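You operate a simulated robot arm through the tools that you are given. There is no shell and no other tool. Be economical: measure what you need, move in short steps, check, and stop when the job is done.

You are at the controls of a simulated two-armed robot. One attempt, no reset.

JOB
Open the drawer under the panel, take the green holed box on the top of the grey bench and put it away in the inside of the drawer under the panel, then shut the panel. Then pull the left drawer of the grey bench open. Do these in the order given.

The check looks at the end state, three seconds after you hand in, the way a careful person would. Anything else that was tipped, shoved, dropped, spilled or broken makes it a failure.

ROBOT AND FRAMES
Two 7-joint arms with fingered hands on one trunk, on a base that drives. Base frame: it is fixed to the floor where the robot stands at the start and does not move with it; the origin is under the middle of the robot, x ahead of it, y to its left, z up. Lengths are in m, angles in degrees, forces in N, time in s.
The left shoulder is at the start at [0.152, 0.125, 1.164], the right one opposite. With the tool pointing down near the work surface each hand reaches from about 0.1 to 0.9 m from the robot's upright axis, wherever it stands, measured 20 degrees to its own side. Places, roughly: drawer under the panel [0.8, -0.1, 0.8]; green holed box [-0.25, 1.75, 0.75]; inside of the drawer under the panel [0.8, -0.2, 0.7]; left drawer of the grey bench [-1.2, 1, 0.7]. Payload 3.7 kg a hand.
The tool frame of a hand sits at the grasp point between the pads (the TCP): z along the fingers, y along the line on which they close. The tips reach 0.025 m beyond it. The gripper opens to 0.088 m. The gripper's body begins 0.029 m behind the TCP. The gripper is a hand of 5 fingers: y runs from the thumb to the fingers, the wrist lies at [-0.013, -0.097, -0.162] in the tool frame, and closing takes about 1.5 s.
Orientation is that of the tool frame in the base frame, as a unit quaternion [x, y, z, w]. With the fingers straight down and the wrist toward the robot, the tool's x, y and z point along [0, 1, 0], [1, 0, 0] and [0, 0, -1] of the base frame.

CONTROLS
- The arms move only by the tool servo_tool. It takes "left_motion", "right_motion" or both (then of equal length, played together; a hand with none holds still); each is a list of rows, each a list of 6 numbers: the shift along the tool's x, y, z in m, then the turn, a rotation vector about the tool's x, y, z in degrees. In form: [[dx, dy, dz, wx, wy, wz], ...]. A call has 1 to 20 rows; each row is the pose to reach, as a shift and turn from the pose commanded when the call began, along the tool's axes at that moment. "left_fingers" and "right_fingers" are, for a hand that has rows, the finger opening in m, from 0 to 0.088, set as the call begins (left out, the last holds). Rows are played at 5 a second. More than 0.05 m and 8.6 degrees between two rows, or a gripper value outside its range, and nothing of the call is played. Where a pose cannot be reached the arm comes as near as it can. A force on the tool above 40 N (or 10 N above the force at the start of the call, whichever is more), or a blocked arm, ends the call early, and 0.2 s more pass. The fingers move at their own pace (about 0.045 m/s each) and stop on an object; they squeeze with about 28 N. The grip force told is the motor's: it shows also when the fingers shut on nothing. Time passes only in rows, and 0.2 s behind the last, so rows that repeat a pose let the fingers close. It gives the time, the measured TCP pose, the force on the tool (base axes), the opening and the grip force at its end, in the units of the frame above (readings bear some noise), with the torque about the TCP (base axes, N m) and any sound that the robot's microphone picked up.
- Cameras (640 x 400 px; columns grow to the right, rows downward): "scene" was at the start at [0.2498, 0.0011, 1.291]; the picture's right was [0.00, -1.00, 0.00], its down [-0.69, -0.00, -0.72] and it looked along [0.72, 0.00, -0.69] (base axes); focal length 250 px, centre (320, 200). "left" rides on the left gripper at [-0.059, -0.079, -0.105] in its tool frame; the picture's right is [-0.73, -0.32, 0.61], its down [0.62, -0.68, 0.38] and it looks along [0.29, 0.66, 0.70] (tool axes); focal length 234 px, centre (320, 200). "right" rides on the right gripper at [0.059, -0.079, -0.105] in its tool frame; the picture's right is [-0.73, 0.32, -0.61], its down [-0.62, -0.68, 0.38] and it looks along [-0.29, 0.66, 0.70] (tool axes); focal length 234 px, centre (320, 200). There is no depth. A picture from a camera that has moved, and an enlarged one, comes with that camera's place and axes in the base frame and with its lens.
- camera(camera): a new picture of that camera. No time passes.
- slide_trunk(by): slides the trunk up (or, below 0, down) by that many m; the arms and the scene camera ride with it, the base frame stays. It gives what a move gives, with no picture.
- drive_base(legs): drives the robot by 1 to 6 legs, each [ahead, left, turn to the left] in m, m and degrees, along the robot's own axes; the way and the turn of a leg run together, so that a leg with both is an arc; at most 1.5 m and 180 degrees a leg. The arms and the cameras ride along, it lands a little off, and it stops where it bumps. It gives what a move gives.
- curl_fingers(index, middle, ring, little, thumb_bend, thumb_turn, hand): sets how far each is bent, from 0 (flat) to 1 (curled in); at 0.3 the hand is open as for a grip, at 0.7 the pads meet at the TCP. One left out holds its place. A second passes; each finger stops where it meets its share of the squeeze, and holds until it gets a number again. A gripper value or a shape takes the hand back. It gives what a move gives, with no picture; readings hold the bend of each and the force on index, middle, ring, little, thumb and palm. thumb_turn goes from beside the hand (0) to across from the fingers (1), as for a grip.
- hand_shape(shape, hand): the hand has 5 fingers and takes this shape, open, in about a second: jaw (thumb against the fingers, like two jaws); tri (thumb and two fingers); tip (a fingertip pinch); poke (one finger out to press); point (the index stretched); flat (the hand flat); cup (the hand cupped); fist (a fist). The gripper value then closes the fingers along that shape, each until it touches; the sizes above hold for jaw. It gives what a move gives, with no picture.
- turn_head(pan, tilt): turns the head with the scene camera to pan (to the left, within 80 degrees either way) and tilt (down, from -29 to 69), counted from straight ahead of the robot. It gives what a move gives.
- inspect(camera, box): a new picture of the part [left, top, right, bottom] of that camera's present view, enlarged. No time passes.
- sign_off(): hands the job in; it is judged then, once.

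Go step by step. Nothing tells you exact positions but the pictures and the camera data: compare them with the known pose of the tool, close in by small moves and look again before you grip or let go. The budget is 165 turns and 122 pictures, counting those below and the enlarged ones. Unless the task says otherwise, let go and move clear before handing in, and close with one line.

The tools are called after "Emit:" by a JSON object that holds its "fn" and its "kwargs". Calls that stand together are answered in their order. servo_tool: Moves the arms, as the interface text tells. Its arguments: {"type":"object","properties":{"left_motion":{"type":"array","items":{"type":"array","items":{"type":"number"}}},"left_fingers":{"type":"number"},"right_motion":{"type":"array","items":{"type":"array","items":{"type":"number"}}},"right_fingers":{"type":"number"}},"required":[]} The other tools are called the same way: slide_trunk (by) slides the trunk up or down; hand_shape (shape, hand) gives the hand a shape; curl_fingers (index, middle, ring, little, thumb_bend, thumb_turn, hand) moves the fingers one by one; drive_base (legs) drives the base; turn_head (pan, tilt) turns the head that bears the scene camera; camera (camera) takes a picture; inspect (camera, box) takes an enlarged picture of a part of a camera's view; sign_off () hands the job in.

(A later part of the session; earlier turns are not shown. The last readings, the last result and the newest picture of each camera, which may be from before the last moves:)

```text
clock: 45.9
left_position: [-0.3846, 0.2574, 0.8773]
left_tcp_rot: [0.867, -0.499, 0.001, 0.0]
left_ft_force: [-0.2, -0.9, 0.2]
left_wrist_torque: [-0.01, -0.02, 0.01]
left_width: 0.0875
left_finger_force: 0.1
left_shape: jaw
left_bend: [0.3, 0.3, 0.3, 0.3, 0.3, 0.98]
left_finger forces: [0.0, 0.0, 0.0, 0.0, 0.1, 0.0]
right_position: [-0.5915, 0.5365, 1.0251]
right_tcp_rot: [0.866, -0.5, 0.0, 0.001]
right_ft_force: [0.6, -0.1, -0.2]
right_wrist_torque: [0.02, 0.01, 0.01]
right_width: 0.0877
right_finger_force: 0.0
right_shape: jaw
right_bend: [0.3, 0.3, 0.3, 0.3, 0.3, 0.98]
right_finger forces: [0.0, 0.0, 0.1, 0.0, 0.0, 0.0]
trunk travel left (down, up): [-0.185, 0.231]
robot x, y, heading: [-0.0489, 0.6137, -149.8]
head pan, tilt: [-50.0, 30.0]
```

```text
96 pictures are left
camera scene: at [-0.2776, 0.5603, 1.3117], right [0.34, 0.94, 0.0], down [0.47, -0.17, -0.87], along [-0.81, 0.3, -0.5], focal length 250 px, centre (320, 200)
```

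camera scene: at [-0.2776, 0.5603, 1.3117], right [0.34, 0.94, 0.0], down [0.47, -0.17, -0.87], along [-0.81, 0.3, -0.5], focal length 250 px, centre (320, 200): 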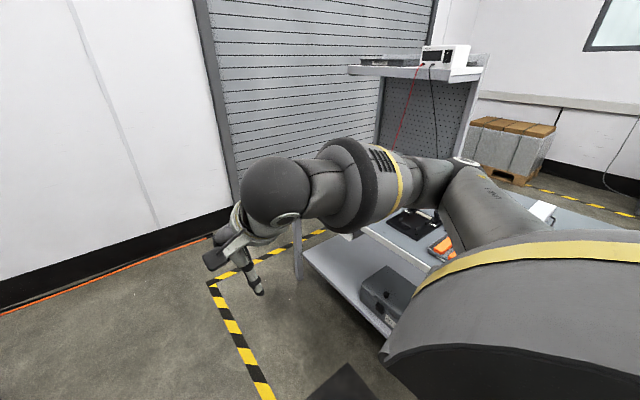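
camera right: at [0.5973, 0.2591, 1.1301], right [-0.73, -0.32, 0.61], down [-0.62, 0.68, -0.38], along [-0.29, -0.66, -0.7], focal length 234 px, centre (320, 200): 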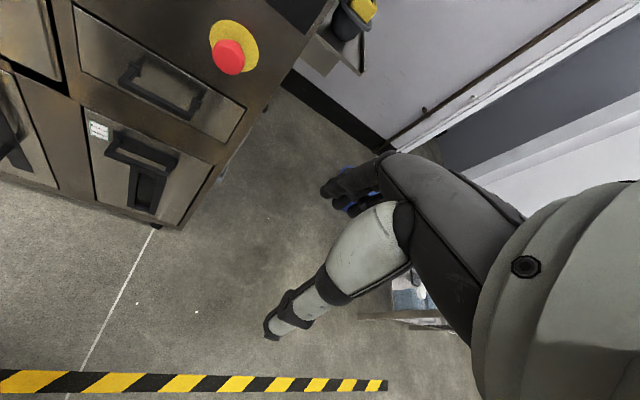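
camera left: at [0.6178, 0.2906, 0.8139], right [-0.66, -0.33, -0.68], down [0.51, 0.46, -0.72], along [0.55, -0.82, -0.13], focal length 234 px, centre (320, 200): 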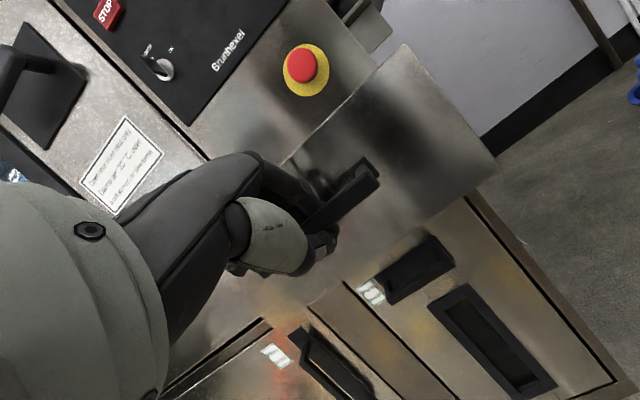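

The bench's front edge is near y≈0.95, close to my right arm. I'll raise the left hand, move off towards -y, and turn further.

Emit:
{"fn": "servo_tool", "kwargs": {"left_motion": [[0, 0, -0.04, 0, 0, 0], [0, 0, -0.08, 0, 0, 0], [0, 0, -0.12, 0, 0, 0], [0, 0, -0.15, 0, 0, 0]]}}

Emit:
{"fn": "drive_base", "kwargs": {"legs": [[0.1, 0.2, 0], [0, 0, -90]]}}

Emit:
{"fn": "turn_head", "kwargs": {"pan": 0, "tilt": 30}}

Emit:
{"fn": "camera", "kwargs": {"camera": "scene"}}

```text
clock: 46.9
left_position: [-0.414, 0.2447, 0.9628]
left_tcp_rot: [0.867, -0.499, 0.002, 0.002]
left_ft_force: [0.5, -0.4, -0.7]
left_wrist_torque: [0.0, -0.03, 0.02]
left_width: 0.0879
left_finger_force: 0.1
left_shape: jaw
left_bend: [0.3, 0.3, 0.3, 0.3, 0.3, 0.98]
left_finger forces: [0.0, 0.0, 0.0, 0.0, 0.0, 0.0]
left hand out of reach, approached as far as the arm can: row 1, 2, 3, 4
right_position: [-0.591, 0.537, 1.0248]
right_tcp_rot: [0.866, -0.499, 0.0, 0.0]
right_ft_force: [0.7, 0.3, 0.1]
right_wrist_torque: [0.0, 0.01, 0.04]
right_width: 0.0876
right_finger_force: 0.1
right_shape: jaw
right_bend: [0.3, 0.3, 0.3, 0.3, 0.3, 0.98]
right_finger forces: [0.0, 0.0, 0.0, 0.0, 0.0, 0.0]
trunk travel left (down, up): [-0.185, 0.231]
robot x, y, heading: [-0.0481, 0.6157, -149.7]
head pan, tilt: [-50.0, 30.0]
```

```text
clock: 52.5
left_position: [-0.4013, 0.7659, 0.9625]
left_tcp_rot: [-0.252, 0.968, 0.001, -0.001]
left_ft_force: [0.0, -0.6, 0.5]
left_wrist_torque: [0.03, 0.01, 0.01]
left_width: 0.0877
left_finger_force: 0.1
left_shape: jaw
left_bend: [0.3, 0.3, 0.3, 0.3, 0.3, 0.98]
left_finger forces: [0.0, 0.0, 0.0, 0.0, 0.0, 0.1]
right_position: [-0.1086, 0.9378, 1.026]
right_tcp_rot: [-0.252, 0.968, -0.001, 0.0]
right_ft_force: [0.0, 0.2, 0.2]
right_wrist_torque: [0.01, 0.01, 0.01]
right_width: 0.0878
right_finger_force: 0.0
right_shape: jaw
right_bend: [0.3, 0.3, 0.3, 0.3, 0.3, 0.98]
right_finger forces: [0.1, 0.0, 0.0, 0.0, 0.0, 0.0]
trunk travel left (down, up): [-0.185, 0.231]
robot x, y, heading: [-0.0372, 0.3949, 119.3]
head pan, tilt: [-50.0, 30.0]
```

```text
clock: 53.6
left_position: [-0.4015, 0.7646, 0.9633]
left_tcp_rot: [-0.253, 0.967, 0.001, 0.0]
left_ft_force: [0.8, 0.0, -0.8]
left_wrist_torque: [-0.01, -0.02, 0.01]
left_width: 0.088
left_finger_force: 0.0
left_shape: jaw
left_bend: [0.3, 0.3, 0.3, 0.3, 0.3, 0.98]
left_finger forces: [0.0, 0.0, 0.0, 0.1, 0.1, 0.0]
right_position: [-0.1077, 0.9375, 1.0241]
right_tcp_rot: [-0.252, 0.968, 0.0, 0.0]
right_ft_force: [-0.4, -0.4, -0.8]
right_wrist_torque: [0.03, 0.03, 0.01]
right_width: 0.0877
right_finger_force: 0.2
right_shape: jaw
right_bend: [0.3, 0.3, 0.3, 0.3, 0.3, 0.98]
right_finger forces: [0.1, 0.0, 0.1, 0.0, 0.0, 0.1]
trunk travel left (down, up): [-0.185, 0.231]
robot x, y, heading: [-0.0364, 0.3972, 119.2]
head pan, tilt: [0.0, 30.0]
```

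```text
95 pictures are left
camera scene: at [-0.1654, 0.6195, 1.3117], right [0.87, 0.49, 0.0], down [0.24, -0.44, -0.87], along [-0.42, 0.76, -0.5], focal length 250 px, centre (320, 200)
```

scene: 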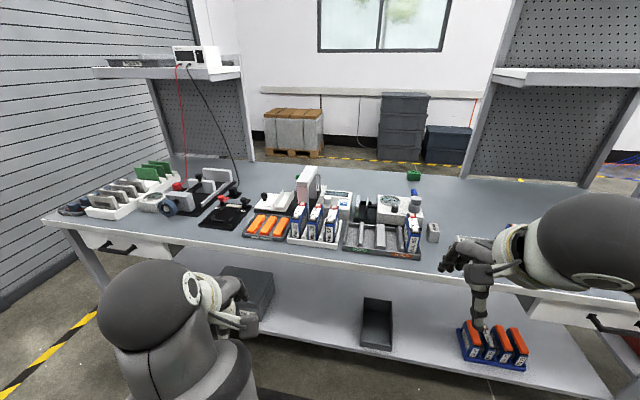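

I can see the bench now: the green holed box is at the back near (-0.3, 1.8), the left drawer is at the far left, and the bench is yawed about 19°. I'll zoom in on both.

Emit:
{"fn": "inspect", "kwargs": {"camera": "scene", "box": [340, 150, 480, 260]}}

Emit:
{"fn": "inspect", "kwargs": {"camera": "scene", "box": [30, 190, 190, 300]}}

```text
3.64 times, centred on (410, 205) of scene
camera zoom: at [-0.1654, 0.6195, 1.3117], right [0.87, 0.49, 0.0], down [0.24, -0.44, -0.87], along [-0.42, 0.76, -0.5], focal length 907 px, centre (-7, 182)
```

zoom: 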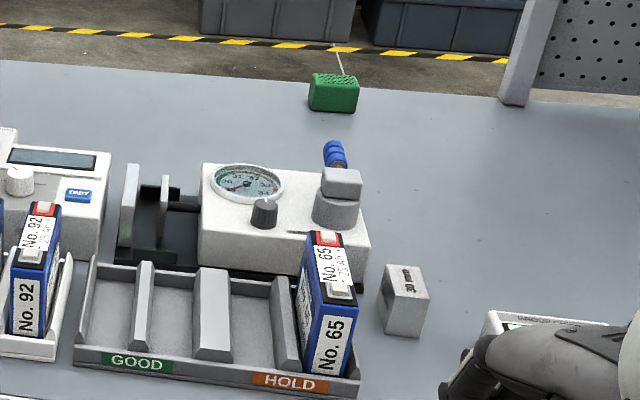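

```text
3.64 times, centred on (110, 245) of scene
camera zoom: at [-0.1654, 0.6195, 1.3117], right [0.87, 0.49, 0.0], down [0.24, -0.44, -0.87], along [-0.42, 0.76, -0.5], focal length 907 px, centre (1084, 36)
```

zoom: 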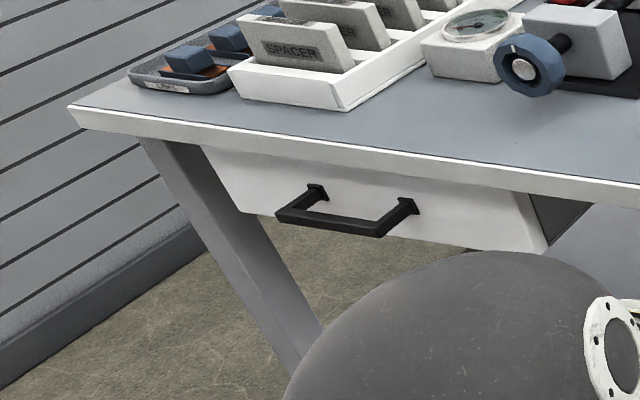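

The box sits near the bench's rear edge, so it'll be a long reach. I'll check my own footprint before approaching.

Emit:
{"fn": "turn_head", "kwargs": {"pan": 0, "tilt": 69}}

Emit:
{"fn": "camera", "kwargs": {"camera": "scene"}}

```text
clock: 54.7
left_position: [-0.4018, 0.7643, 0.9612]
left_tcp_rot: [-0.253, 0.967, -0.001, 0.0]
left_ft_force: [0.1, 0.1, 1.8]
left_wrist_torque: [-0.05, -0.02, -0.01]
left_width: 0.0879
left_finger_force: 0.0
left_shape: jaw
left_bend: [0.3, 0.3, 0.3, 0.3, 0.3, 0.98]
left_finger forces: [0.0, 0.0, 0.0, 0.0, 0.0, 0.0]
right_position: [-0.1076, 0.9382, 1.0233]
right_tcp_rot: [-0.252, 0.968, 0.0, 0.001]
right_ft_force: [-0.7, 0.0, 0.1]
right_wrist_torque: [-0.03, 0.0, 0.01]
right_width: 0.0877
right_finger_force: 0.0
right_shape: jaw
right_bend: [0.3, 0.3, 0.3, 0.3, 0.3, 0.98]
right_finger forces: [0.1, 0.0, 0.0, 0.0, 0.0, 0.0]
trunk travel left (down, up): [-0.185, 0.231]
robot x, y, heading: [-0.0378, 0.3954, 119.1]
head pan, tilt: [0.0, 68.8]
```

```text
92 pictures are left
camera scene: at [-0.1513, 0.5939, 1.2642], right [0.87, 0.49, 0.0], down [0.44, -0.79, -0.43], along [-0.21, 0.37, -0.9], focal length 250 px, centre (320, 200)
```

scene: 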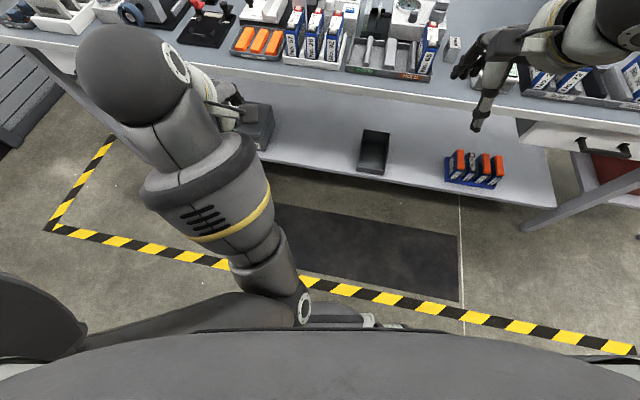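

I'm clear of the bench here. Before I get close, I'll fold the right hand back and low so that it stays off the bench-top items.

Emit:
{"fn": "servo_tool", "kwargs": {"right_motion": [[-0.01, -0.02, 0.035, 0, 0, 0], [-0.02, -0.06, 0.06, 0, 0, 0], [-0.03, -0.1, 0.08, 0, 0, 0], [-0.04, -0.14, 0.1, 0, 0, 0], [-0.05, -0.18, 0.1, 0, 0, 0], [-0.06, -0.22, 0.1, 0, 0, 0], [-0.07, -0.26, 0.1, 0, 0, 0], [-0.07, -0.3, 0.1, 0, 0, 0]]}}

Emit:
{"fn": "turn_head", "kwargs": {"pan": -20, "tilt": 40}}

Emit:
{"fn": "camera", "kwargs": {"camera": "scene"}}

```text
clock: 56.5
left_position: [-0.4004, 0.764, 0.9613]
left_tcp_rot: [-0.254, 0.967, 0.0, -0.002]
left_ft_force: [-0.5, 0.7, 0.0]
left_wrist_torque: [0.01, 0.01, -0.01]
left_width: 0.0881
left_finger_force: 0.0
left_shape: jaw
left_bend: [0.3, 0.3, 0.3, 0.3, 0.3, 0.98]
left_finger forces: [0.0, 0.1, 0.0, 0.0, 0.0, 0.0]
right_position: [0.1913, 0.7494, 0.8401]
right_tcp_rot: [-0.253, 0.967, -0.001, -0.002]
right_ft_force: [0.7, -0.3, -0.6]
right_wrist_torque: [-0.03, -0.02, 0.0]
right_width: 0.0878
right_finger_force: 0.0
right_shape: jaw
right_bend: [0.3, 0.3, 0.3, 0.3, 0.3, 0.98]
right_finger forces: [0.0, 0.1, 0.0, 0.1, 0.0, 0.1]
right hand out of reach, approached as far as the arm can: row 1, 2, 3, 4, 5, 6, 7, 8
trunk travel left (down, up): [-0.185, 0.231]
robot x, y, heading: [-0.0437, 0.3931, 119.0]
head pan, tilt: [0.0, 68.8]
```

```text
clock: 57.4
left_position: [-0.4024, 0.7654, 0.9636]
left_tcp_rot: [-0.253, 0.967, 0.001, -0.001]
left_ft_force: [-0.4, -0.2, -0.6]
left_wrist_torque: [-0.01, -0.05, -0.02]
left_width: 0.0878
left_finger_force: 0.1
left_shape: jaw
left_bend: [0.3, 0.3, 0.3, 0.3, 0.3, 0.98]
left_finger forces: [0.0, 0.1, 0.1, 0.0, 0.1, 0.0]
right_position: [0.1904, 0.7496, 0.8401]
right_tcp_rot: [-0.251, 0.968, 0.001, 0.0]
right_ft_force: [0.1, -0.3, 0.3]
right_wrist_torque: [-0.02, 0.01, 0.0]
right_width: 0.088
right_finger_force: 0.1
right_shape: jaw
right_bend: [0.3, 0.3, 0.3, 0.3, 0.3, 0.98]
right_finger forces: [0.0, 0.0, 0.0, 0.1, 0.0, 0.0]
trunk travel left (down, up): [-0.185, 0.231]
robot x, y, heading: [-0.0395, 0.3943, 119.3]
head pan, tilt: [-20.0, 40.0]
```

```text
91 pictures are left
camera scene: at [-0.135, 0.6244, 1.2963], right [0.99, 0.16, 0.0], down [0.1, -0.64, -0.77], along [-0.12, 0.76, -0.64], focal length 250 px, centre (320, 200)
```

scene: 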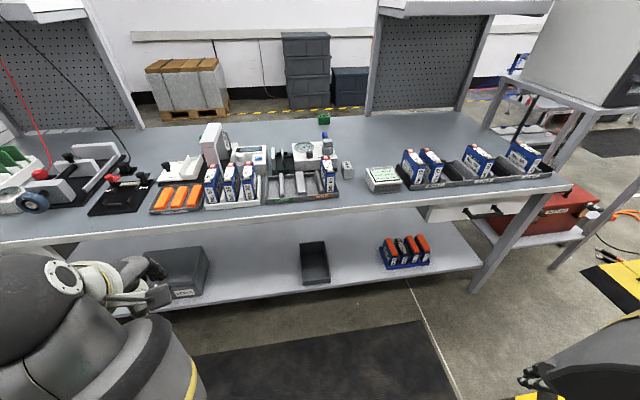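

The path is clear. I'll drive in front of the free stretch of bench just right of the box and square up.

Emit:
{"fn": "drive_base", "kwargs": {"legs": [[0.256, -0.488, 0], [0, 0, -9.8]]}}

Emit:
{"fn": "turn_head", "kwargs": {"pan": 0, "tilt": 40}}

Emit:
{"fn": "camera", "kwargs": {"camera": "scene"}}

```text
clock: 61.2
left_position: [-0.0385, 1.274, 0.962]
left_tcp_rot: [-0.171, 0.985, 0.001, -0.001]
left_ft_force: [0.5, 0.9, -0.1]
left_wrist_torque: [-0.01, 0.0, 0.01]
left_width: 0.0878
left_finger_force: 0.0
left_shape: jaw
left_bend: [0.3, 0.3, 0.3, 0.3, 0.3, 0.98]
left_finger forces: [0.1, 0.0, 0.1, 0.0, 0.0, 0.1]
right_position: [0.5431, 1.16, 0.8392]
right_tcp_rot: [-0.17, 0.985, 0.001, -0.001]
right_ft_force: [0.0, 0.5, -0.3]
right_wrist_torque: [0.01, 0.01, 0.0]
right_width: 0.0878
right_finger_force: 0.1
right_shape: jaw
right_bend: [0.3, 0.3, 0.3, 0.3, 0.3, 0.98]
right_finger forces: [0.0, 0.1, 0.1, 0.0, 0.1, 0.0]
trunk travel left (down, up): [-0.185, 0.231]
robot x, y, heading: [0.254, 0.8492, 109.7]
head pan, tilt: [-20.0, 40.0]
```

```text
clock: 62.0
left_position: [-0.0399, 1.2731, 0.9619]
left_tcp_rot: [-0.171, 0.985, 0.0, -0.001]
left_ft_force: [0.3, -1.1, -0.5]
left_wrist_torque: [0.02, 0.03, 0.02]
left_width: 0.0876
left_finger_force: 0.1
left_shape: jaw
left_bend: [0.3, 0.3, 0.3, 0.3, 0.3, 0.98]
left_finger forces: [0.1, 0.0, 0.0, 0.0, 0.0, 0.0]
right_position: [0.5427, 1.1604, 0.8404]
right_tcp_rot: [-0.17, 0.985, 0.001, 0.0]
right_ft_force: [-0.5, -0.3, 0.0]
right_wrist_torque: [-0.02, 0.01, -0.04]
right_width: 0.0878
right_finger_force: 0.1
right_shape: jaw
right_bend: [0.3, 0.3, 0.3, 0.3, 0.3, 0.98]
right_finger forces: [0.1, 0.0, 0.0, 0.1, 0.1, 0.0]
trunk travel left (down, up): [-0.185, 0.231]
robot x, y, heading: [0.2548, 0.8506, 109.4]
head pan, tilt: [0.0, 40.0]
```

```text
90 pictures are left
camera scene: at [0.1712, 1.0867, 1.2964], right [0.94, 0.34, 0.0], down [0.22, -0.61, -0.77], along [-0.26, 0.72, -0.64], focal length 250 px, centre (320, 200)
```

scene: 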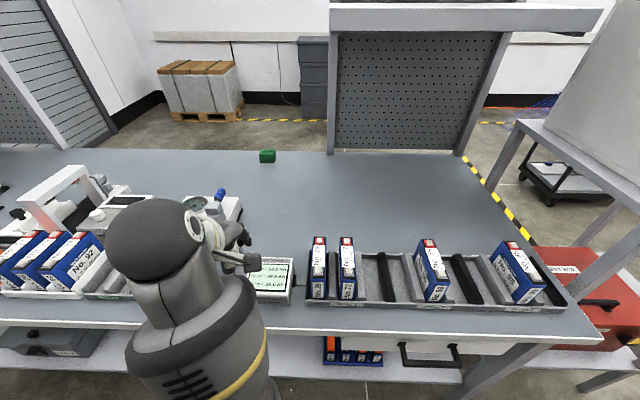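

The box is at about (-0.31, 1.815, 0.80): 1.10 m ahead and 0.2 m to the left of me. I'll move 0.13 m closer and check the clearance at my feet.

Emit:
{"fn": "drive_base", "kwargs": {"legs": [[0.13, 0, 0]]}}

Emit:
{"fn": "turn_head", "kwargs": {"pan": 0, "tilt": 69}}

Emit:
{"fn": "camera", "kwargs": {"camera": "scene"}}

Emit:
{"fn": "camera", "kwargs": {"camera": "right"}}

```text
clock: 63.3
left_position: [-0.0829, 1.3949, 0.9621]
left_tcp_rot: [-0.173, 0.985, 0.002, -0.001]
left_ft_force: [-0.2, 0.6, -1.0]
left_wrist_torque: [0.0, -0.05, 0.01]
left_width: 0.0877
left_finger_force: 0.0
left_shape: jaw
left_bend: [0.3, 0.3, 0.3, 0.3, 0.3, 0.98]
left_finger forces: [0.0, 0.0, 0.1, 0.0, 0.1, 0.0]
right_position: [0.4986, 1.2823, 0.839]
right_tcp_rot: [-0.171, 0.985, -0.001, 0.001]
right_ft_force: [-0.1, 0.2, -0.3]
right_wrist_torque: [-0.01, 0.02, -0.02]
right_width: 0.088
right_finger_force: 0.0
right_shape: jaw
right_bend: [0.3, 0.3, 0.3, 0.3, 0.3, 0.98]
right_finger forces: [0.0, 0.0, 0.0, 0.0, 0.1, 0.1]
trunk travel left (down, up): [-0.185, 0.231]
robot x, y, heading: [0.2106, 0.968, 109.4]
head pan, tilt: [0.0, 40.0]
```

```text
clock: 64.3
left_position: [-0.0829, 1.394, 0.9625]
left_tcp_rot: [-0.171, 0.985, 0.0, -0.001]
left_ft_force: [0.6, 0.8, -0.1]
left_wrist_torque: [-0.02, -0.01, 0.02]
left_width: 0.0876
left_finger_force: 0.1
left_shape: jaw
left_bend: [0.3, 0.3, 0.3, 0.3, 0.3, 0.98]
left_finger forces: [0.0, 0.0, 0.0, 0.1, 0.0, 0.0]
right_position: [0.4988, 1.2804, 0.8395]
right_tcp_rot: [-0.171, 0.985, 0.0, 0.001]
right_ft_force: [0.8, 0.7, 0.2]
right_wrist_torque: [-0.01, -0.07, 0.01]
right_width: 0.0878
right_finger_force: 0.1
right_shape: jaw
right_bend: [0.3, 0.3, 0.3, 0.3, 0.3, 0.98]
right_finger forces: [0.0, 0.0, 0.1, 0.0, 0.0, 0.0]
trunk travel left (down, up): [-0.185, 0.231]
robot x, y, heading: [0.2103, 0.9724, 109.7]
head pan, tilt: [0.0, 68.8]
```

```text
89 pictures are left
camera scene: at [0.1357, 1.1847, 1.2642], right [0.94, 0.34, 0.0], down [0.3, -0.85, -0.43], along [-0.14, 0.4, -0.9], focal length 250 px, centre (320, 200)
```

scene: 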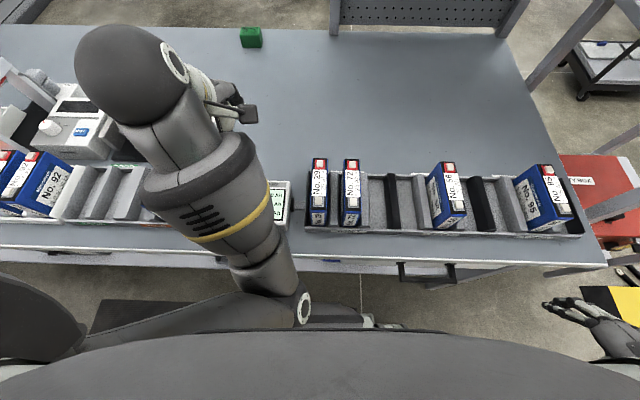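

```text
88 pictures are left
camera right: at [0.47, 1.1877, 0.9447], right [0.57, 0.55, 0.61], down [0.82, -0.43, -0.38], along [0.05, 0.72, -0.7], focal length 234 px, centre (320, 200)
```

right: 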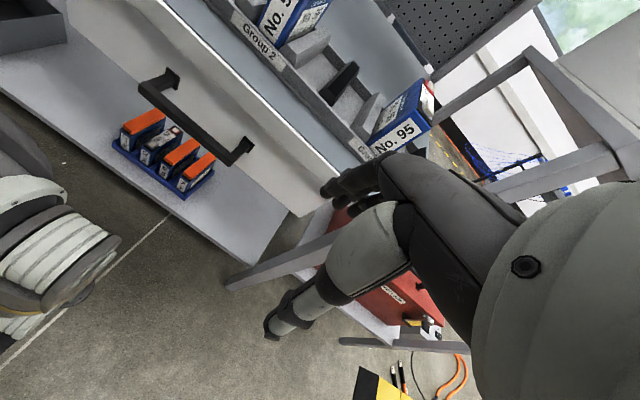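

There's still clearance. I'll extend the left hand over the items to the clear bench behind them with a 20° tilt, then look.

Emit:
{"fn": "servo_tool", "kwargs": {"left_motion": [[0, 0.04, 0, -4, 0, 0], [0, 0.08, 0, -8, 0, 0], [0.01, 0.12, 0, -12, 0, 0], [0.02, 0.16, 0, -16, 0, 0], [0.03, 0.2, 0, -20, 0, 0], [0.04, 0.24, 0, -20, 0, 0], [0.05, 0.28, 0, -20, 0, 0], [0.06, 0.32, 0, -20, 0, 0]]}}

Emit:
{"fn": "turn_head", "kwargs": {"pan": 10, "tilt": 40}}

Emit:
{"fn": "camera", "kwargs": {"camera": "scene"}}

Emit:
{"fn": "camera", "kwargs": {"camera": "left"}}

```text
clock: 66.1
left_position: [-0.2521, 1.6753, 0.9623]
left_tcp_rot: [-0.17, 0.97, 0.172, -0.031]
left_ft_force: [0.0, -0.3, -0.9]
left_wrist_torque: [0.05, 0.02, -0.01]
left_width: 0.0876
left_finger_force: 0.1
left_shape: jaw
left_bend: [0.3, 0.3, 0.3, 0.3, 0.3, 0.98]
left_finger forces: [0.0, 0.0, 0.1, 0.0, 0.1, 0.0]
right_position: [0.4984, 1.2783, 0.839]
right_tcp_rot: [-0.171, 0.985, -0.005, 0.002]
right_ft_force: [0.1, -1.1, 0.7]
right_wrist_torque: [0.07, 0.04, -0.05]
right_width: 0.0877
right_finger_force: 0.0
right_shape: jaw
right_bend: [0.3, 0.3, 0.3, 0.3, 0.3, 0.98]
right_finger forces: [0.0, 0.1, 0.0, 0.0, 0.1, 0.1]
trunk travel left (down, up): [-0.185, 0.231]
robot x, y, heading: [0.2095, 0.967, 109.7]
head pan, tilt: [0.0, 68.8]
```

```text
clock: 67.0
left_position: [-0.2509, 1.6754, 0.9645]
left_tcp_rot: [-0.17, 0.97, 0.172, -0.032]
left_ft_force: [-0.8, -0.4, -0.4]
left_wrist_torque: [0.01, 0.01, 0.0]
left_width: 0.0876
left_finger_force: 0.0
left_shape: jaw
left_bend: [0.3, 0.3, 0.3, 0.3, 0.3, 0.98]
left_finger forces: [0.0, 0.1, 0.0, 0.1, 0.0, 0.1]
right_position: [0.4983, 1.2816, 0.8402]
right_tcp_rot: [-0.171, 0.985, 0.001, -0.001]
right_ft_force: [-0.3, 0.5, 0.3]
right_wrist_torque: [0.0, 0.01, 0.03]
right_width: 0.0877
right_finger_force: 0.0
right_shape: jaw
right_bend: [0.3, 0.3, 0.3, 0.3, 0.3, 0.98]
right_finger forces: [0.0, 0.0, 0.0, 0.0, 0.1, 0.0]
trunk travel left (down, up): [-0.185, 0.231]
robot x, y, heading: [0.216, 0.9703, 110.0]
head pan, tilt: [10.0, 40.0]
```

```text
87 pictures are left
camera scene: at [0.1144, 1.2006, 1.2965], right [0.87, 0.5, 0.0], down [0.32, -0.56, -0.77], along [-0.38, 0.66, -0.64], focal length 250 px, centre (320, 200)
```

scene: 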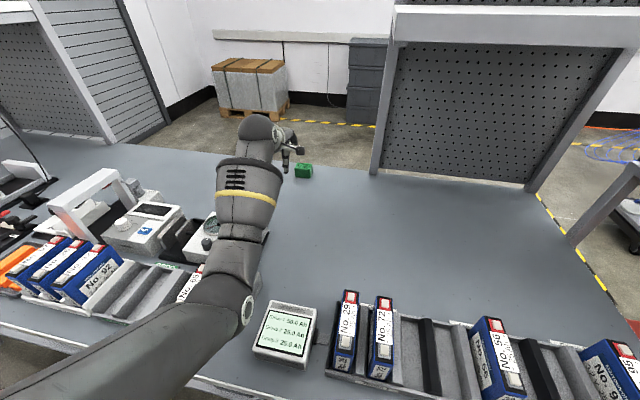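

```text
86 pictures are left
camera left: at [-0.1586, 1.5911, 1.0352], right [0.71, 0.16, -0.68], down [-0.42, -0.69, -0.59], along [-0.56, 0.71, -0.43], focal length 234 px, centre (320, 200)
```

left: 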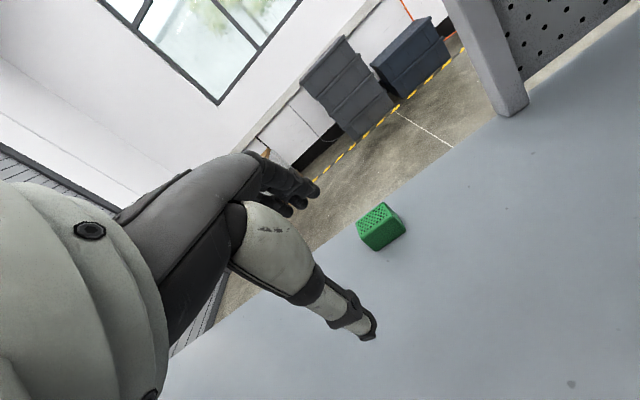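

The left camera agrees on the box at about (-0.31, 1.825, 0.80). I'll zoom in for its size and orientation.

Emit:
{"fn": "inspect", "kwargs": {"camera": "left", "box": [330, 180, 430, 270]}}

Emit:
{"fn": "inspect", "kwargs": {"camera": "scene", "box": [210, 110, 350, 220]}}

```text
4.44 times, centred on (380, 225) of left
camera zoom: at [-0.1586, 1.5911, 1.0352], right [0.71, 0.16, -0.68], down [-0.42, -0.69, -0.59], along [-0.56, 0.71, -0.43], focal length 1041 px, centre (53, 89)
```

zoom: 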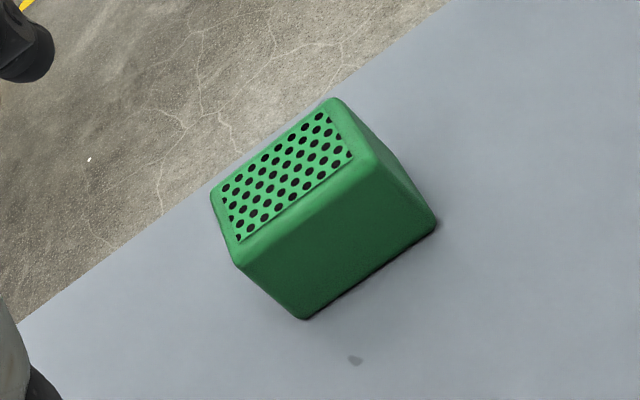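

```text
3.64 times, centred on (280, 165) of scene
camera zoom: at [0.1144, 1.2006, 1.2965], right [0.87, 0.5, 0.0], down [0.32, -0.56, -0.77], along [-0.38, 0.66, -0.64], focal length 907 px, centre (466, 327)
```

zoom: 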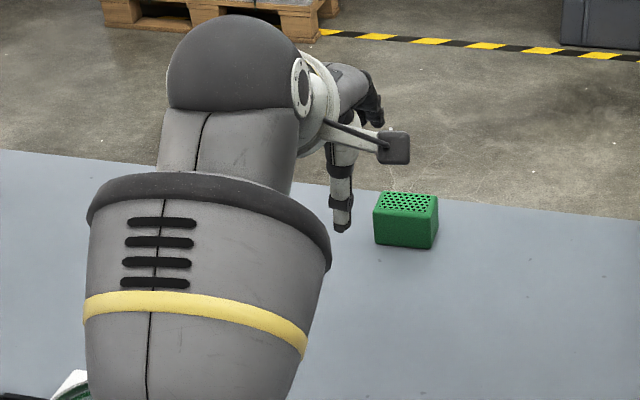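

The box is about 0.053 × 0.04 × 0.036 m, aligned with the bench. A few more centimetres forward will let me grip it from above.

Emit:
{"fn": "drive_base", "kwargs": {"legs": [[0.065, 0, 0]]}}

Emit:
{"fn": "turn_head", "kwargs": {"pan": 10, "tilt": 69}}

Emit:
{"fn": "camera", "kwargs": {"camera": "scene"}}

```text
clock: 68.0
left_position: [-0.2737, 1.736, 0.9625]
left_tcp_rot: [-0.17, 0.97, 0.172, -0.032]
left_ft_force: [1.0, 0.2, -1.4]
left_wrist_torque: [0.0, 0.03, 0.0]
left_width: 0.0879
left_finger_force: 0.1
left_shape: jaw
left_bend: [0.3, 0.3, 0.3, 0.3, 0.3, 0.98]
left_finger forces: [0.1, 0.0, 0.0, 0.1, 0.0, 0.1]
right_position: [0.4774, 1.342, 0.8404]
right_tcp_rot: [-0.171, 0.985, 0.0, 0.0]
right_ft_force: [-0.4, 0.7, 0.5]
right_wrist_torque: [-0.01, 0.02, -0.03]
right_width: 0.0878
right_finger_force: 0.1
right_shape: jaw
right_bend: [0.3, 0.3, 0.3, 0.3, 0.3, 0.98]
right_finger forces: [0.1, 0.0, 0.1, 0.1, 0.1, 0.0]
trunk travel left (down, up): [-0.185, 0.231]
robot x, y, heading: [0.1918, 1.0314, 109.4]
head pan, tilt: [10.0, 40.0]
```

```text
clock: 68.9
left_position: [-0.2735, 1.7352, 0.9624]
left_tcp_rot: [-0.17, 0.97, 0.172, -0.031]
left_ft_force: [-0.1, -0.1, -0.2]
left_wrist_torque: [-0.03, 0.0, -0.01]
left_width: 0.0877
left_finger_force: 0.1
left_shape: jaw
left_bend: [0.3, 0.3, 0.3, 0.3, 0.3, 0.98]
left_finger forces: [0.0, 0.1, 0.0, 0.0, 0.1, 0.0]
right_position: [0.4769, 1.3432, 0.8392]
right_tcp_rot: [-0.171, 0.985, 0.001, 0.0]
right_ft_force: [0.5, 0.3, -0.3]
right_wrist_torque: [0.0, -0.01, -0.01]
right_width: 0.088
right_finger_force: 0.0
right_shape: jaw
right_bend: [0.3, 0.3, 0.3, 0.3, 0.3, 0.98]
right_finger forces: [0.0, 0.0, 0.0, 0.0, 0.0, 0.0]
trunk travel left (down, up): [-0.185, 0.231]
robot x, y, heading: [0.1906, 1.0278, 109.5]
head pan, tilt: [10.0, 68.8]
```

```text
83 pictures are left
camera scene: at [0.0989, 1.2506, 1.2761], right [0.87, 0.49, 0.0], down [0.4, -0.71, -0.58], along [-0.29, 0.5, -0.82], focal length 250 px, centre (320, 200)
```

scene: 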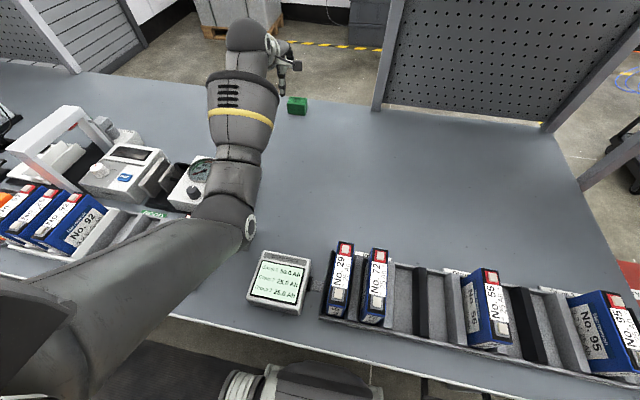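

The waist clears the bench. Now I'll bring the hand above the box at z 0.87 with a near-vertical tool.

Emit:
{"fn": "servo_tool", "kwargs": {"left_motion": [[0.001, 0.012, 0.024, 4, 0, 0], [0.001, 0.025, 0.048, 8, 0, 0], [0.002, 0.037, 0.072, 12, 0, 0], [0.003, 0.05, 0.096, 15, 0, 0], [0.003, 0.062, 0.12, 15, 0, 0], [0.003, 0.062, 0.12, 15, 0, 0]], "left_fingers": 0.07}}

Emit:
{"fn": "camera", "kwargs": {"camera": "left"}}

Emit:
{"fn": "inspect", "kwargs": {"camera": "scene", "box": [180, 10, 340, 140]}}

```text
clock: 70.3
left_position: [-0.3005, 1.8001, 0.8837]
left_tcp_rot: [-0.172, 0.984, 0.044, -0.009]
left_ft_force: [0.3, 0.0, -0.9]
left_wrist_torque: [0.0, 0.0, 0.02]
left_width: 0.07
left_finger_force: 0.1
left_shape: jaw
left_bend: [0.27, 0.34, 0.31, 0.33, 0.49, 0.99]
left_finger forces: [0.0, 0.0, 0.1, 0.0, 0.0, 0.0]
left hand out of reach, approached as far as the arm can: row 4, 5, 6
right_position: [0.4775, 1.3421, 0.8403]
right_tcp_rot: [-0.171, 0.985, 0.0, 0.0]
right_ft_force: [-0.2, -0.1, -0.3]
right_wrist_torque: [0.01, 0.01, -0.01]
right_width: 0.0878
right_finger_force: 0.1
right_shape: jaw
right_bend: [0.3, 0.3, 0.3, 0.3, 0.3, 0.98]
right_finger forces: [0.1, 0.1, 0.1, 0.0, 0.0, 0.0]
trunk travel left (down, up): [-0.185, 0.231]
robot x, y, heading: [0.1907, 1.0269, 109.5]
head pan, tilt: [10.0, 68.8]
```

```text
82 pictures are left
camera left: at [-0.215, 1.7379, 0.9805], right [0.77, 0.0, -0.64], down [-0.37, -0.82, -0.44], along [-0.52, 0.58, -0.63], focal length 234 px, centre (320, 200)
```

left: 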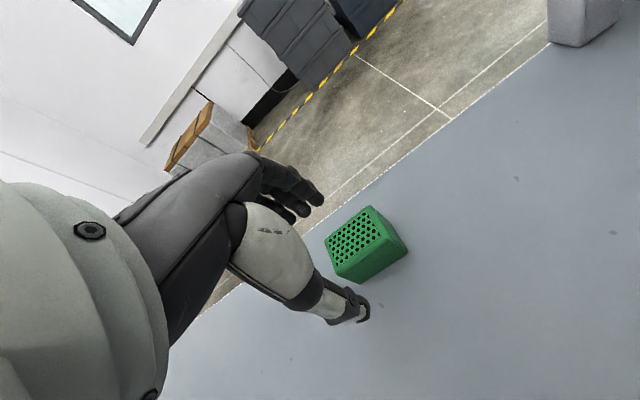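

```text
3.08 times, centred on (260, 75) of scene
camera zoom: at [0.0802, 1.2398, 1.2804], right [0.69, 0.72, 0.0], down [0.56, -0.54, -0.62], along [-0.45, 0.43, -0.78], focal length 768 px, centre (505, 585)
```

zoom: 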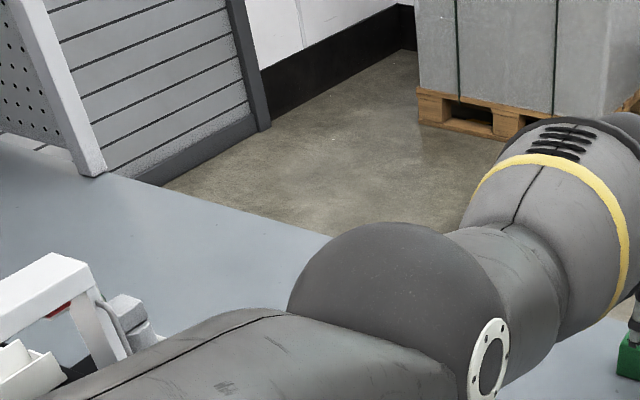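

I'm about 3 cm short of the box. First I'll back the left hand up, then tuck the right hand further from the bench edge so that I can lower the trunk.

Emit:
{"fn": "servo_tool", "kwargs": {"left_motion": [[0, -0.02, -0.02, 0, 0, 0], [0, -0.04, -0.04, 0, 0, 0], [0, -0.05, -0.06, 0, 0, 0], [0, -0.05, -0.06, 0, 0, 0]], "right_motion": [[-0.02, -0.02, 0, 0, 0, 0], [-0.04, -0.04, 0, 0, 0, 0], [-0.06, -0.06, 0, 0, 0, 0], [-0.08, -0.08, 0, 0, 0, 0]], "right_fingers": 0.03}}

Emit:
{"fn": "turn_head", "kwargs": {"pan": 0, "tilt": 55}}

Emit:
{"fn": "camera", "kwargs": {"camera": "scene"}}

Emit:
{"fn": "camera", "kwargs": {"camera": "right"}}

```text
clock: 71.3
left_position: [-0.28, 1.7489, 0.9397]
left_tcp_rot: [-0.172, 0.984, 0.044, -0.009]
left_ft_force: [-0.3, -0.6, -0.2]
left_wrist_torque: [0.04, 0.0, 0.0]
left_width: 0.0701
left_finger_force: 0.0
left_shape: jaw
left_bend: [0.27, 0.34, 0.31, 0.33, 0.49, 0.99]
left_finger forces: [0.0, 0.0, 0.0, 0.0, 0.0, 0.1]
right_position: [0.5827, 1.2947, 0.8381]
right_tcp_rot: [-0.172, 0.985, 0.001, -0.001]
right_ft_force: [0.8, -0.6, -0.4]
right_wrist_torque: [0.0, -0.01, -0.02]
right_width: 0.0305
right_finger_force: 0.2
right_shape: jaw
right_bend: [0.74, 0.51, 0.49, 0.46, 0.73, 1.0]
right_finger forces: [0.1, 0.0, 0.0, 0.1, 0.1, 0.1]
right hand out of reach, approached as far as the arm can: row 2
trunk travel left (down, up): [-0.185, 0.231]
robot x, y, heading: [0.1877, 1.0293, 109.7]
head pan, tilt: [10.0, 68.8]
```

```text
clock: 72.1
left_position: [-0.2803, 1.7486, 0.9395]
left_tcp_rot: [-0.172, 0.984, 0.045, -0.009]
left_ft_force: [-1.0, -0.7, 0.0]
left_wrist_torque: [-0.02, -0.01, 0.0]
left_width: 0.0699
left_finger_force: 0.0
left_shape: jaw
left_bend: [0.27, 0.34, 0.31, 0.33, 0.49, 0.99]
left_finger forces: [0.0, 0.0, 0.0, 0.1, 0.0, 0.0]
right_position: [0.5815, 1.2961, 0.8385]
right_tcp_rot: [-0.171, 0.985, -0.001, 0.0]
right_ft_force: [-0.3, -0.2, -0.6]
right_wrist_torque: [0.02, 0.02, -0.02]
right_width: 0.0304
right_finger_force: 0.1
right_shape: jaw
right_bend: [0.74, 0.51, 0.49, 0.46, 0.73, 1.0]
right_finger forces: [0.0, 0.0, 0.0, 0.0, 0.0, 0.0]
trunk travel left (down, up): [-0.185, 0.231]
robot x, y, heading: [0.191, 1.0304, 109.7]
head pan, tilt: [0.0, 55.0]
```

```text
80 pictures are left
camera scene: at [0.0916, 1.2498, 1.2802], right [0.82, 0.57, 0.0], down [0.44, -0.64, -0.62], along [-0.35, 0.51, -0.78], focal length 250 px, centre (320, 200)
```

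scene: 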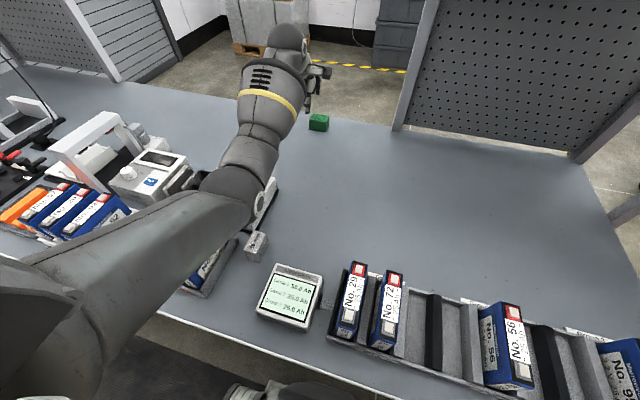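

```text
79 pictures are left
camera right: at [0.5526, 1.2021, 0.944], right [0.57, 0.55, 0.61], down [0.82, -0.43, -0.38], along [0.05, 0.72, -0.7], focal length 234 px, centre (320, 200)
```

right: 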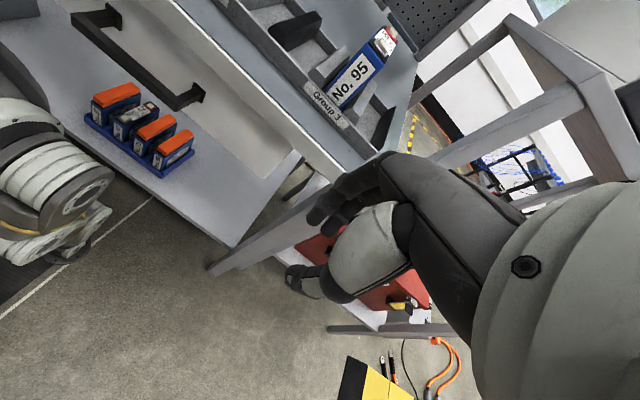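

The right hand is clear now. I'll lower the trunk by 5 cm and look at the clearance to the lower shelf and the bench-top items.

Emit:
{"fn": "slide_trunk", "kwargs": {"by": -0.055}}

Emit:
{"fn": "camera", "kwargs": {"camera": "right"}}

Emit:
{"fn": "camera", "kwargs": {"camera": "scene"}}

```text
clock: 73.0
left_position: [-0.2787, 1.7488, 0.8844]
left_tcp_rot: [-0.171, 0.984, 0.043, -0.009]
left_ft_force: [1.0, 1.1, -0.5]
left_wrist_torque: [0.0, 0.04, 0.06]
left_width: 0.07
left_finger_force: 0.0
left_shape: jaw
left_bend: [0.27, 0.34, 0.31, 0.33, 0.49, 0.99]
left_finger forces: [0.1, 0.1, 0.0, 0.0, 0.0, 0.1]
right_position: [0.5808, 1.2932, 0.7842]
right_tcp_rot: [-0.171, 0.985, 0.001, 0.0]
right_ft_force: [0.1, 0.2, -0.2]
right_wrist_torque: [0.01, -0.01, 0.0]
right_width: 0.0305
right_finger_force: 0.0
right_shape: jaw
right_bend: [0.74, 0.51, 0.49, 0.46, 0.73, 1.0]
right_finger forces: [0.0, 0.0, 0.1, 0.1, 0.1, 0.0]
trunk travel left (down, up): [-0.13, 0.286]
robot x, y, heading: [0.1928, 1.0289, 109.7]
head pan, tilt: [0.0, 55.0]
```

```text
78 pictures are left
camera right: at [0.5516, 1.1997, 0.8893], right [0.58, 0.55, 0.61], down [0.82, -0.43, -0.39], along [0.05, 0.72, -0.69], focal length 234 px, centre (320, 200)
```

right: 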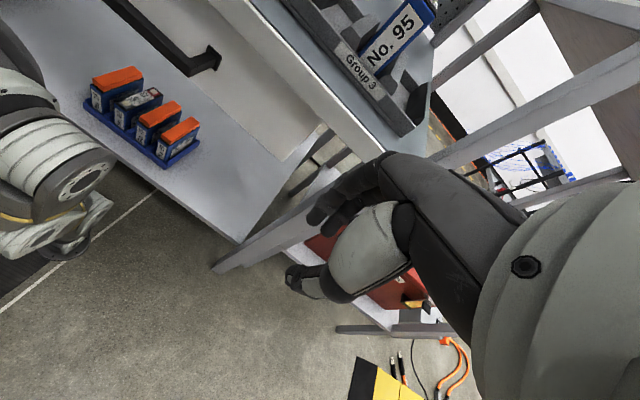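

```text
77 pictures are left
camera scene: at [0.0719, 1.3079, 1.2193], right [0.82, 0.57, 0.0], down [0.43, -0.63, -0.64], along [-0.37, 0.53, -0.77], focal length 250 px, centre (320, 200)
```

scene: 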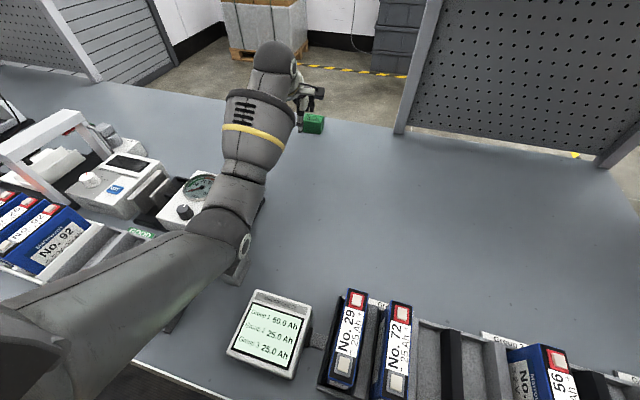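

The shelf gap is unchanged and the items are clear. Now I'll reach to just above the box.

Emit:
{"fn": "servo_tool", "kwargs": {"left_motion": [[0.0, 0.02, -0.002, -1, 0, 0], [0.001, 0.04, -0.002, -2, 0, 0], [0.001, 0.06, 0.01, -3, 0, 0], [0.001, 0.083, 0.03, -4, 0, 0], [0.001, 0.083, 0.03, -4, 0, 0]]}}

Emit:
{"fn": "camera", "kwargs": {"camera": "left"}}

Emit:
{"fn": "camera", "kwargs": {"camera": "scene"}}

```text
clock: 74.2
left_position: [-0.3102, 1.8292, 0.8615]
left_tcp_rot: [-0.171, 0.982, 0.079, -0.015]
left_ft_force: [-0.3, -0.5, 0.2]
left_wrist_torque: [-0.03, 0.01, -0.02]
left_width: 0.0701
left_finger_force: 0.1
left_shape: jaw
left_bend: [0.27, 0.34, 0.31, 0.33, 0.49, 0.99]
left_finger forces: [0.0, 0.0, 0.0, 0.0, 0.1, 0.1]
right_position: [0.5797, 1.293, 0.7847]
right_tcp_rot: [-0.172, 0.985, 0.001, 0.0]
right_ft_force: [1.0, -0.2, 0.2]
right_wrist_torque: [0.06, -0.05, 0.0]
right_width: 0.0302
right_finger_force: 0.1
right_shape: jaw
right_bend: [0.74, 0.51, 0.49, 0.46, 0.73, 1.0]
right_finger forces: [0.0, 0.1, 0.0, 0.0, 0.0, 0.0]
trunk travel left (down, up): [-0.13, 0.286]
robot x, y, heading: [0.1892, 1.0307, 109.8]
head pan, tilt: [0.0, 55.0]
```

```text
76 pictures are left
camera left: at [-0.2228, 1.7597, 0.952], right [0.76, 0.04, -0.65], down [-0.38, -0.79, -0.49], along [-0.53, 0.62, -0.58], focal length 234 px, centre (320, 200)
```

left: 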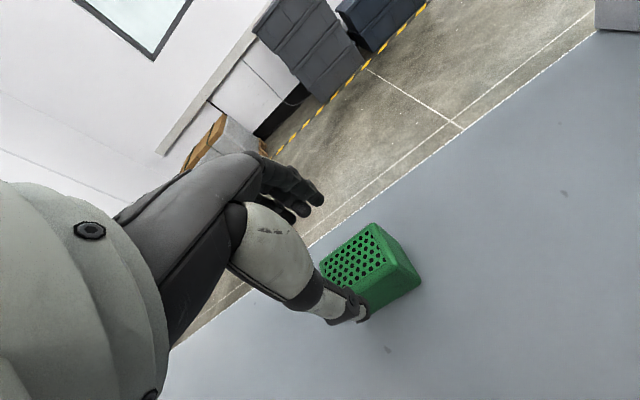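

```text
75 pictures are left
camera scene: at [0.0601, 1.3037, 1.2247], right [0.74, 0.67, 0.0], down [0.49, -0.53, -0.69], along [-0.47, 0.51, -0.72], focal length 250 px, centre (320, 200)
```

scene: 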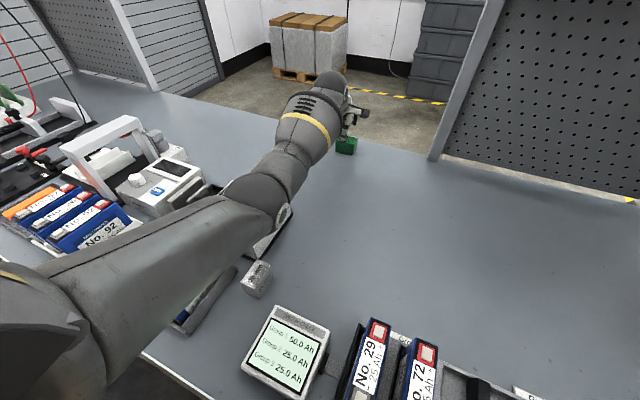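

The box lies right between thumb and fingers on the tool axis. I'll descend straight down and then close.

Emit:
{"fn": "servo_tool", "kwargs": {"left_motion": [[0, -0.0023, 0.015, 0, 0, 0], [0, -0.0047, 0.03, 0, 0, 0], [0, -0.006, 0.038, 0, 0, 0], [0, -0.0072, 0.046, 0, 0, 0], [0, -0.0072, 0.046, 0, 0, 0]]}}

Emit:
{"fn": "camera", "kwargs": {"camera": "left"}}

```text
clock: 75.4
left_position: [-0.311, 1.8316, 0.8148]
left_tcp_rot: [-0.172, 0.982, 0.079, -0.014]
left_ft_force: [-1.1, -0.2, -0.6]
left_wrist_torque: [-0.01, -0.02, 0.02]
left_width: 0.0699
left_finger_force: 0.1
left_shape: jaw
left_bend: [0.27, 0.34, 0.31, 0.33, 0.49, 0.99]
left_finger forces: [0.0, 0.1, 0.0, 0.0, 0.0, 0.0]
right_position: [0.5798, 1.2931, 0.7847]
right_tcp_rot: [-0.171, 0.985, 0.001, 0.0]
right_ft_force: [-0.4, 0.4, -0.3]
right_wrist_torque: [-0.02, -0.01, 0.01]
right_width: 0.0301
right_finger_force: 0.0
right_shape: jaw
right_bend: [0.74, 0.51, 0.49, 0.46, 0.73, 1.0]
right_finger forces: [0.0, 0.0, 0.0, 0.1, 0.0, 0.0]
trunk travel left (down, up): [-0.13, 0.286]
robot x, y, heading: [0.1935, 1.0289, 109.6]
head pan, tilt: [0.0, 55.0]
```

```text
74 pictures are left
camera left: at [-0.2232, 1.7621, 0.9051], right [0.76, 0.04, -0.65], down [-0.38, -0.79, -0.49], along [-0.53, 0.62, -0.58], focal length 234 px, centre (320, 200)
```

left: 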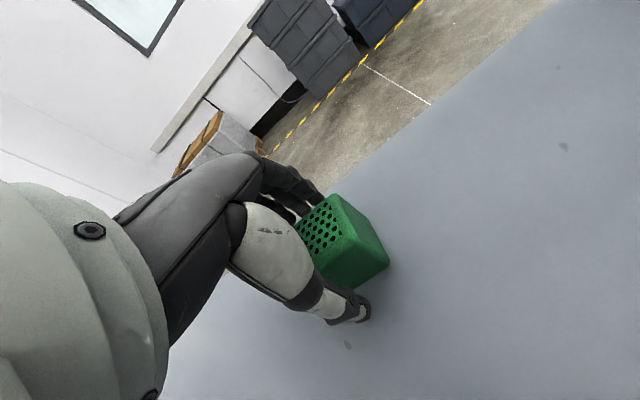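

Thumb and fingers straddle the box with no contact. I'll go down a few mm more and close.

Emit:
{"fn": "servo_tool", "kwargs": {"left_motion": [[-0.004, -0.001, 0.007, 0, 0, 0], [-0.004, -0.001, 0.007, 0, 0, 0]]}}

Emit:
{"fn": "servo_tool", "kwargs": {"left_motion": [[0, 0, 0, 0, 0, 0], [0, 0, 0, 0, 0, 0], [0, 0, 0, 0, 0, 0], [0, 0, 0, 0, 0, 0], [0, 0, 0, 0, 0, 0], [0, 0, 0, 0, 0, 0], [0, 0, 0, 0, 0, 0], [0, 0, 0, 0, 0, 0]], "left_fingers": 0.0}}

Emit:
{"fn": "camera", "kwargs": {"camera": "left"}}

```text
clock: 76.0
left_position: [-0.3071, 1.8311, 0.8125]
left_tcp_rot: [-0.171, 0.982, 0.08, -0.016]
left_ft_force: [-1.3, 0.6, 8.4]
left_wrist_torque: [-0.33, -0.11, -0.03]
left_width: 0.0696
left_finger_force: 0.0
left_shape: jaw
left_bend: [0.27, 0.34, 0.31, 0.33, 0.5, 1.0]
left_finger forces: [0.0, 0.0, 0.0, 0.1, 8.4, 0.0]
right_position: [0.58, 1.2933, 0.785]
right_tcp_rot: [-0.171, 0.985, 0.003, -0.001]
right_ft_force: [-0.4, -0.2, 0.8]
right_wrist_torque: [0.01, 0.0, 0.0]
right_width: 0.0302
right_finger_force: 0.1
right_shape: jaw
right_bend: [0.74, 0.51, 0.49, 0.46, 0.73, 1.0]
right_finger forces: [0.0, 0.0, 0.1, 0.1, 0.0, 0.0]
trunk travel left (down, up): [-0.13, 0.286]
robot x, y, heading: [0.194, 1.0335, 109.9]
head pan, tilt: [0.0, 55.0]
```

```text
clock: 77.8
left_position: [-0.3062, 1.83, 0.8111]
left_tcp_rot: [-0.172, 0.982, 0.079, -0.015]
left_ft_force: [0.1, -2.7, 17.5]
left_wrist_torque: [-0.78, -0.23, -0.06]
left_width: 0.0375
left_finger_force: 28.0
left_shape: jaw
left_bend: [0.72, 0.66, 0.65, 0.65, 0.52, 1.0]
left_finger forces: [12.8, 6.4, 3.0, 1.3, 37.3, 0.1]
right_position: [0.5811, 1.2914, 0.7845]
right_tcp_rot: [-0.171, 0.985, 0.001, 0.0]
right_ft_force: [-0.2, 0.1, -0.6]
right_wrist_torque: [0.01, 0.02, -0.02]
right_width: 0.0304
right_finger_force: 0.1
right_shape: jaw
right_bend: [0.74, 0.51, 0.49, 0.46, 0.73, 1.0]
right_finger forces: [0.0, 0.0, 0.1, 0.0, 0.0, 0.1]
trunk travel left (down, up): [-0.13, 0.286]
robot x, y, heading: [0.1865, 1.0283, 109.5]
head pan, tilt: [0.0, 55.0]
```

```text
73 pictures are left
camera left: at [-0.2185, 1.7615, 0.9017], right [0.76, 0.04, -0.65], down [-0.38, -0.79, -0.49], along [-0.53, 0.62, -0.58], focal length 234 px, centre (320, 200)
```

left: 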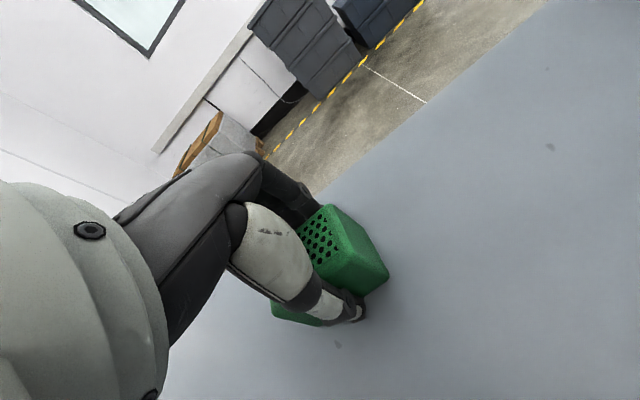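

The box is gripped at a 0.0375 m opening. I'll lift it straight up and check.

Emit:
{"fn": "servo_tool", "kwargs": {"left_motion": [[0, 0.003, -0.02, 0, 0, 0], [0, 0.006, -0.04, 0, 0, 0], [0, 0.008, -0.06, 0, 0, 0], [0, 0.005, -0.08, 0, 0, 0], [0, 0, -0.1, 0, 0, 0], [0, 0, -0.1, 0, 0, 0]]}}

Emit:
{"fn": "camera", "kwargs": {"camera": "left"}}

Emit:
{"fn": "camera", "kwargs": {"camera": "scene"}}

```text
clock: 79.2
left_position: [-0.3028, 1.8165, 0.903]
left_tcp_rot: [-0.171, 0.982, 0.077, -0.014]
left_ft_force: [0.2, -0.8, -1.3]
left_wrist_torque: [0.01, 0.01, -0.01]
left_width: 0.0368
left_finger_force: 27.9
left_shape: jaw
left_bend: [0.72, 0.66, 0.67, 0.7, 0.53, 0.98]
left_finger forces: [15.7, 6.1, 2.9, 1.3, 25.7, 0.0]
right_position: [0.5792, 1.2934, 0.7847]
right_tcp_rot: [-0.171, 0.985, 0.0, 0.0]
right_ft_force: [0.1, 1.1, -0.2]
right_wrist_torque: [0.02, 0.0, 0.01]
right_width: 0.0304
right_finger_force: 0.1
right_shape: jaw
right_bend: [0.74, 0.51, 0.49, 0.46, 0.73, 1.0]
right_finger forces: [0.1, 0.1, 0.1, 0.1, 0.0, 0.1]
trunk travel left (down, up): [-0.13, 0.286]
robot x, y, heading: [0.19, 1.034, 109.7]
head pan, tilt: [0.0, 55.0]
```

```text
72 pictures are left
camera left: at [-0.2154, 1.747, 0.9943], right [0.76, 0.04, -0.65], down [-0.38, -0.79, -0.48], along [-0.53, 0.61, -0.58], focal length 234 px, centre (320, 200)
```

left: 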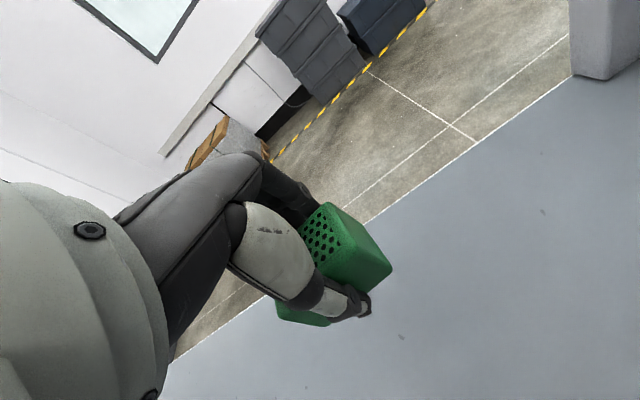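

```text
71 pictures are left
camera scene: at [0.0617, 1.3055, 1.2238], right [0.76, 0.65, 0.0], down [0.47, -0.55, -0.69], along [-0.45, 0.52, -0.73], focal length 250 px, centre (320, 200)
```

scene: 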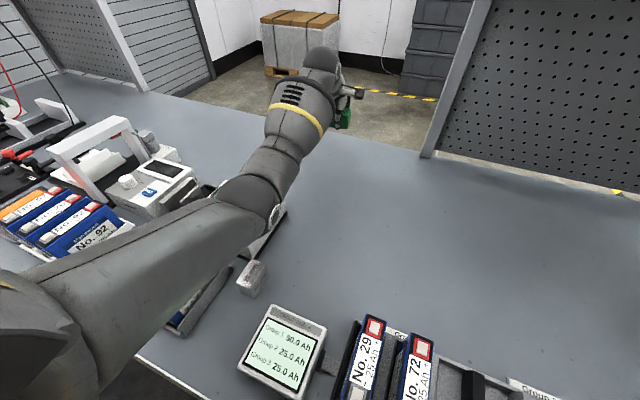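

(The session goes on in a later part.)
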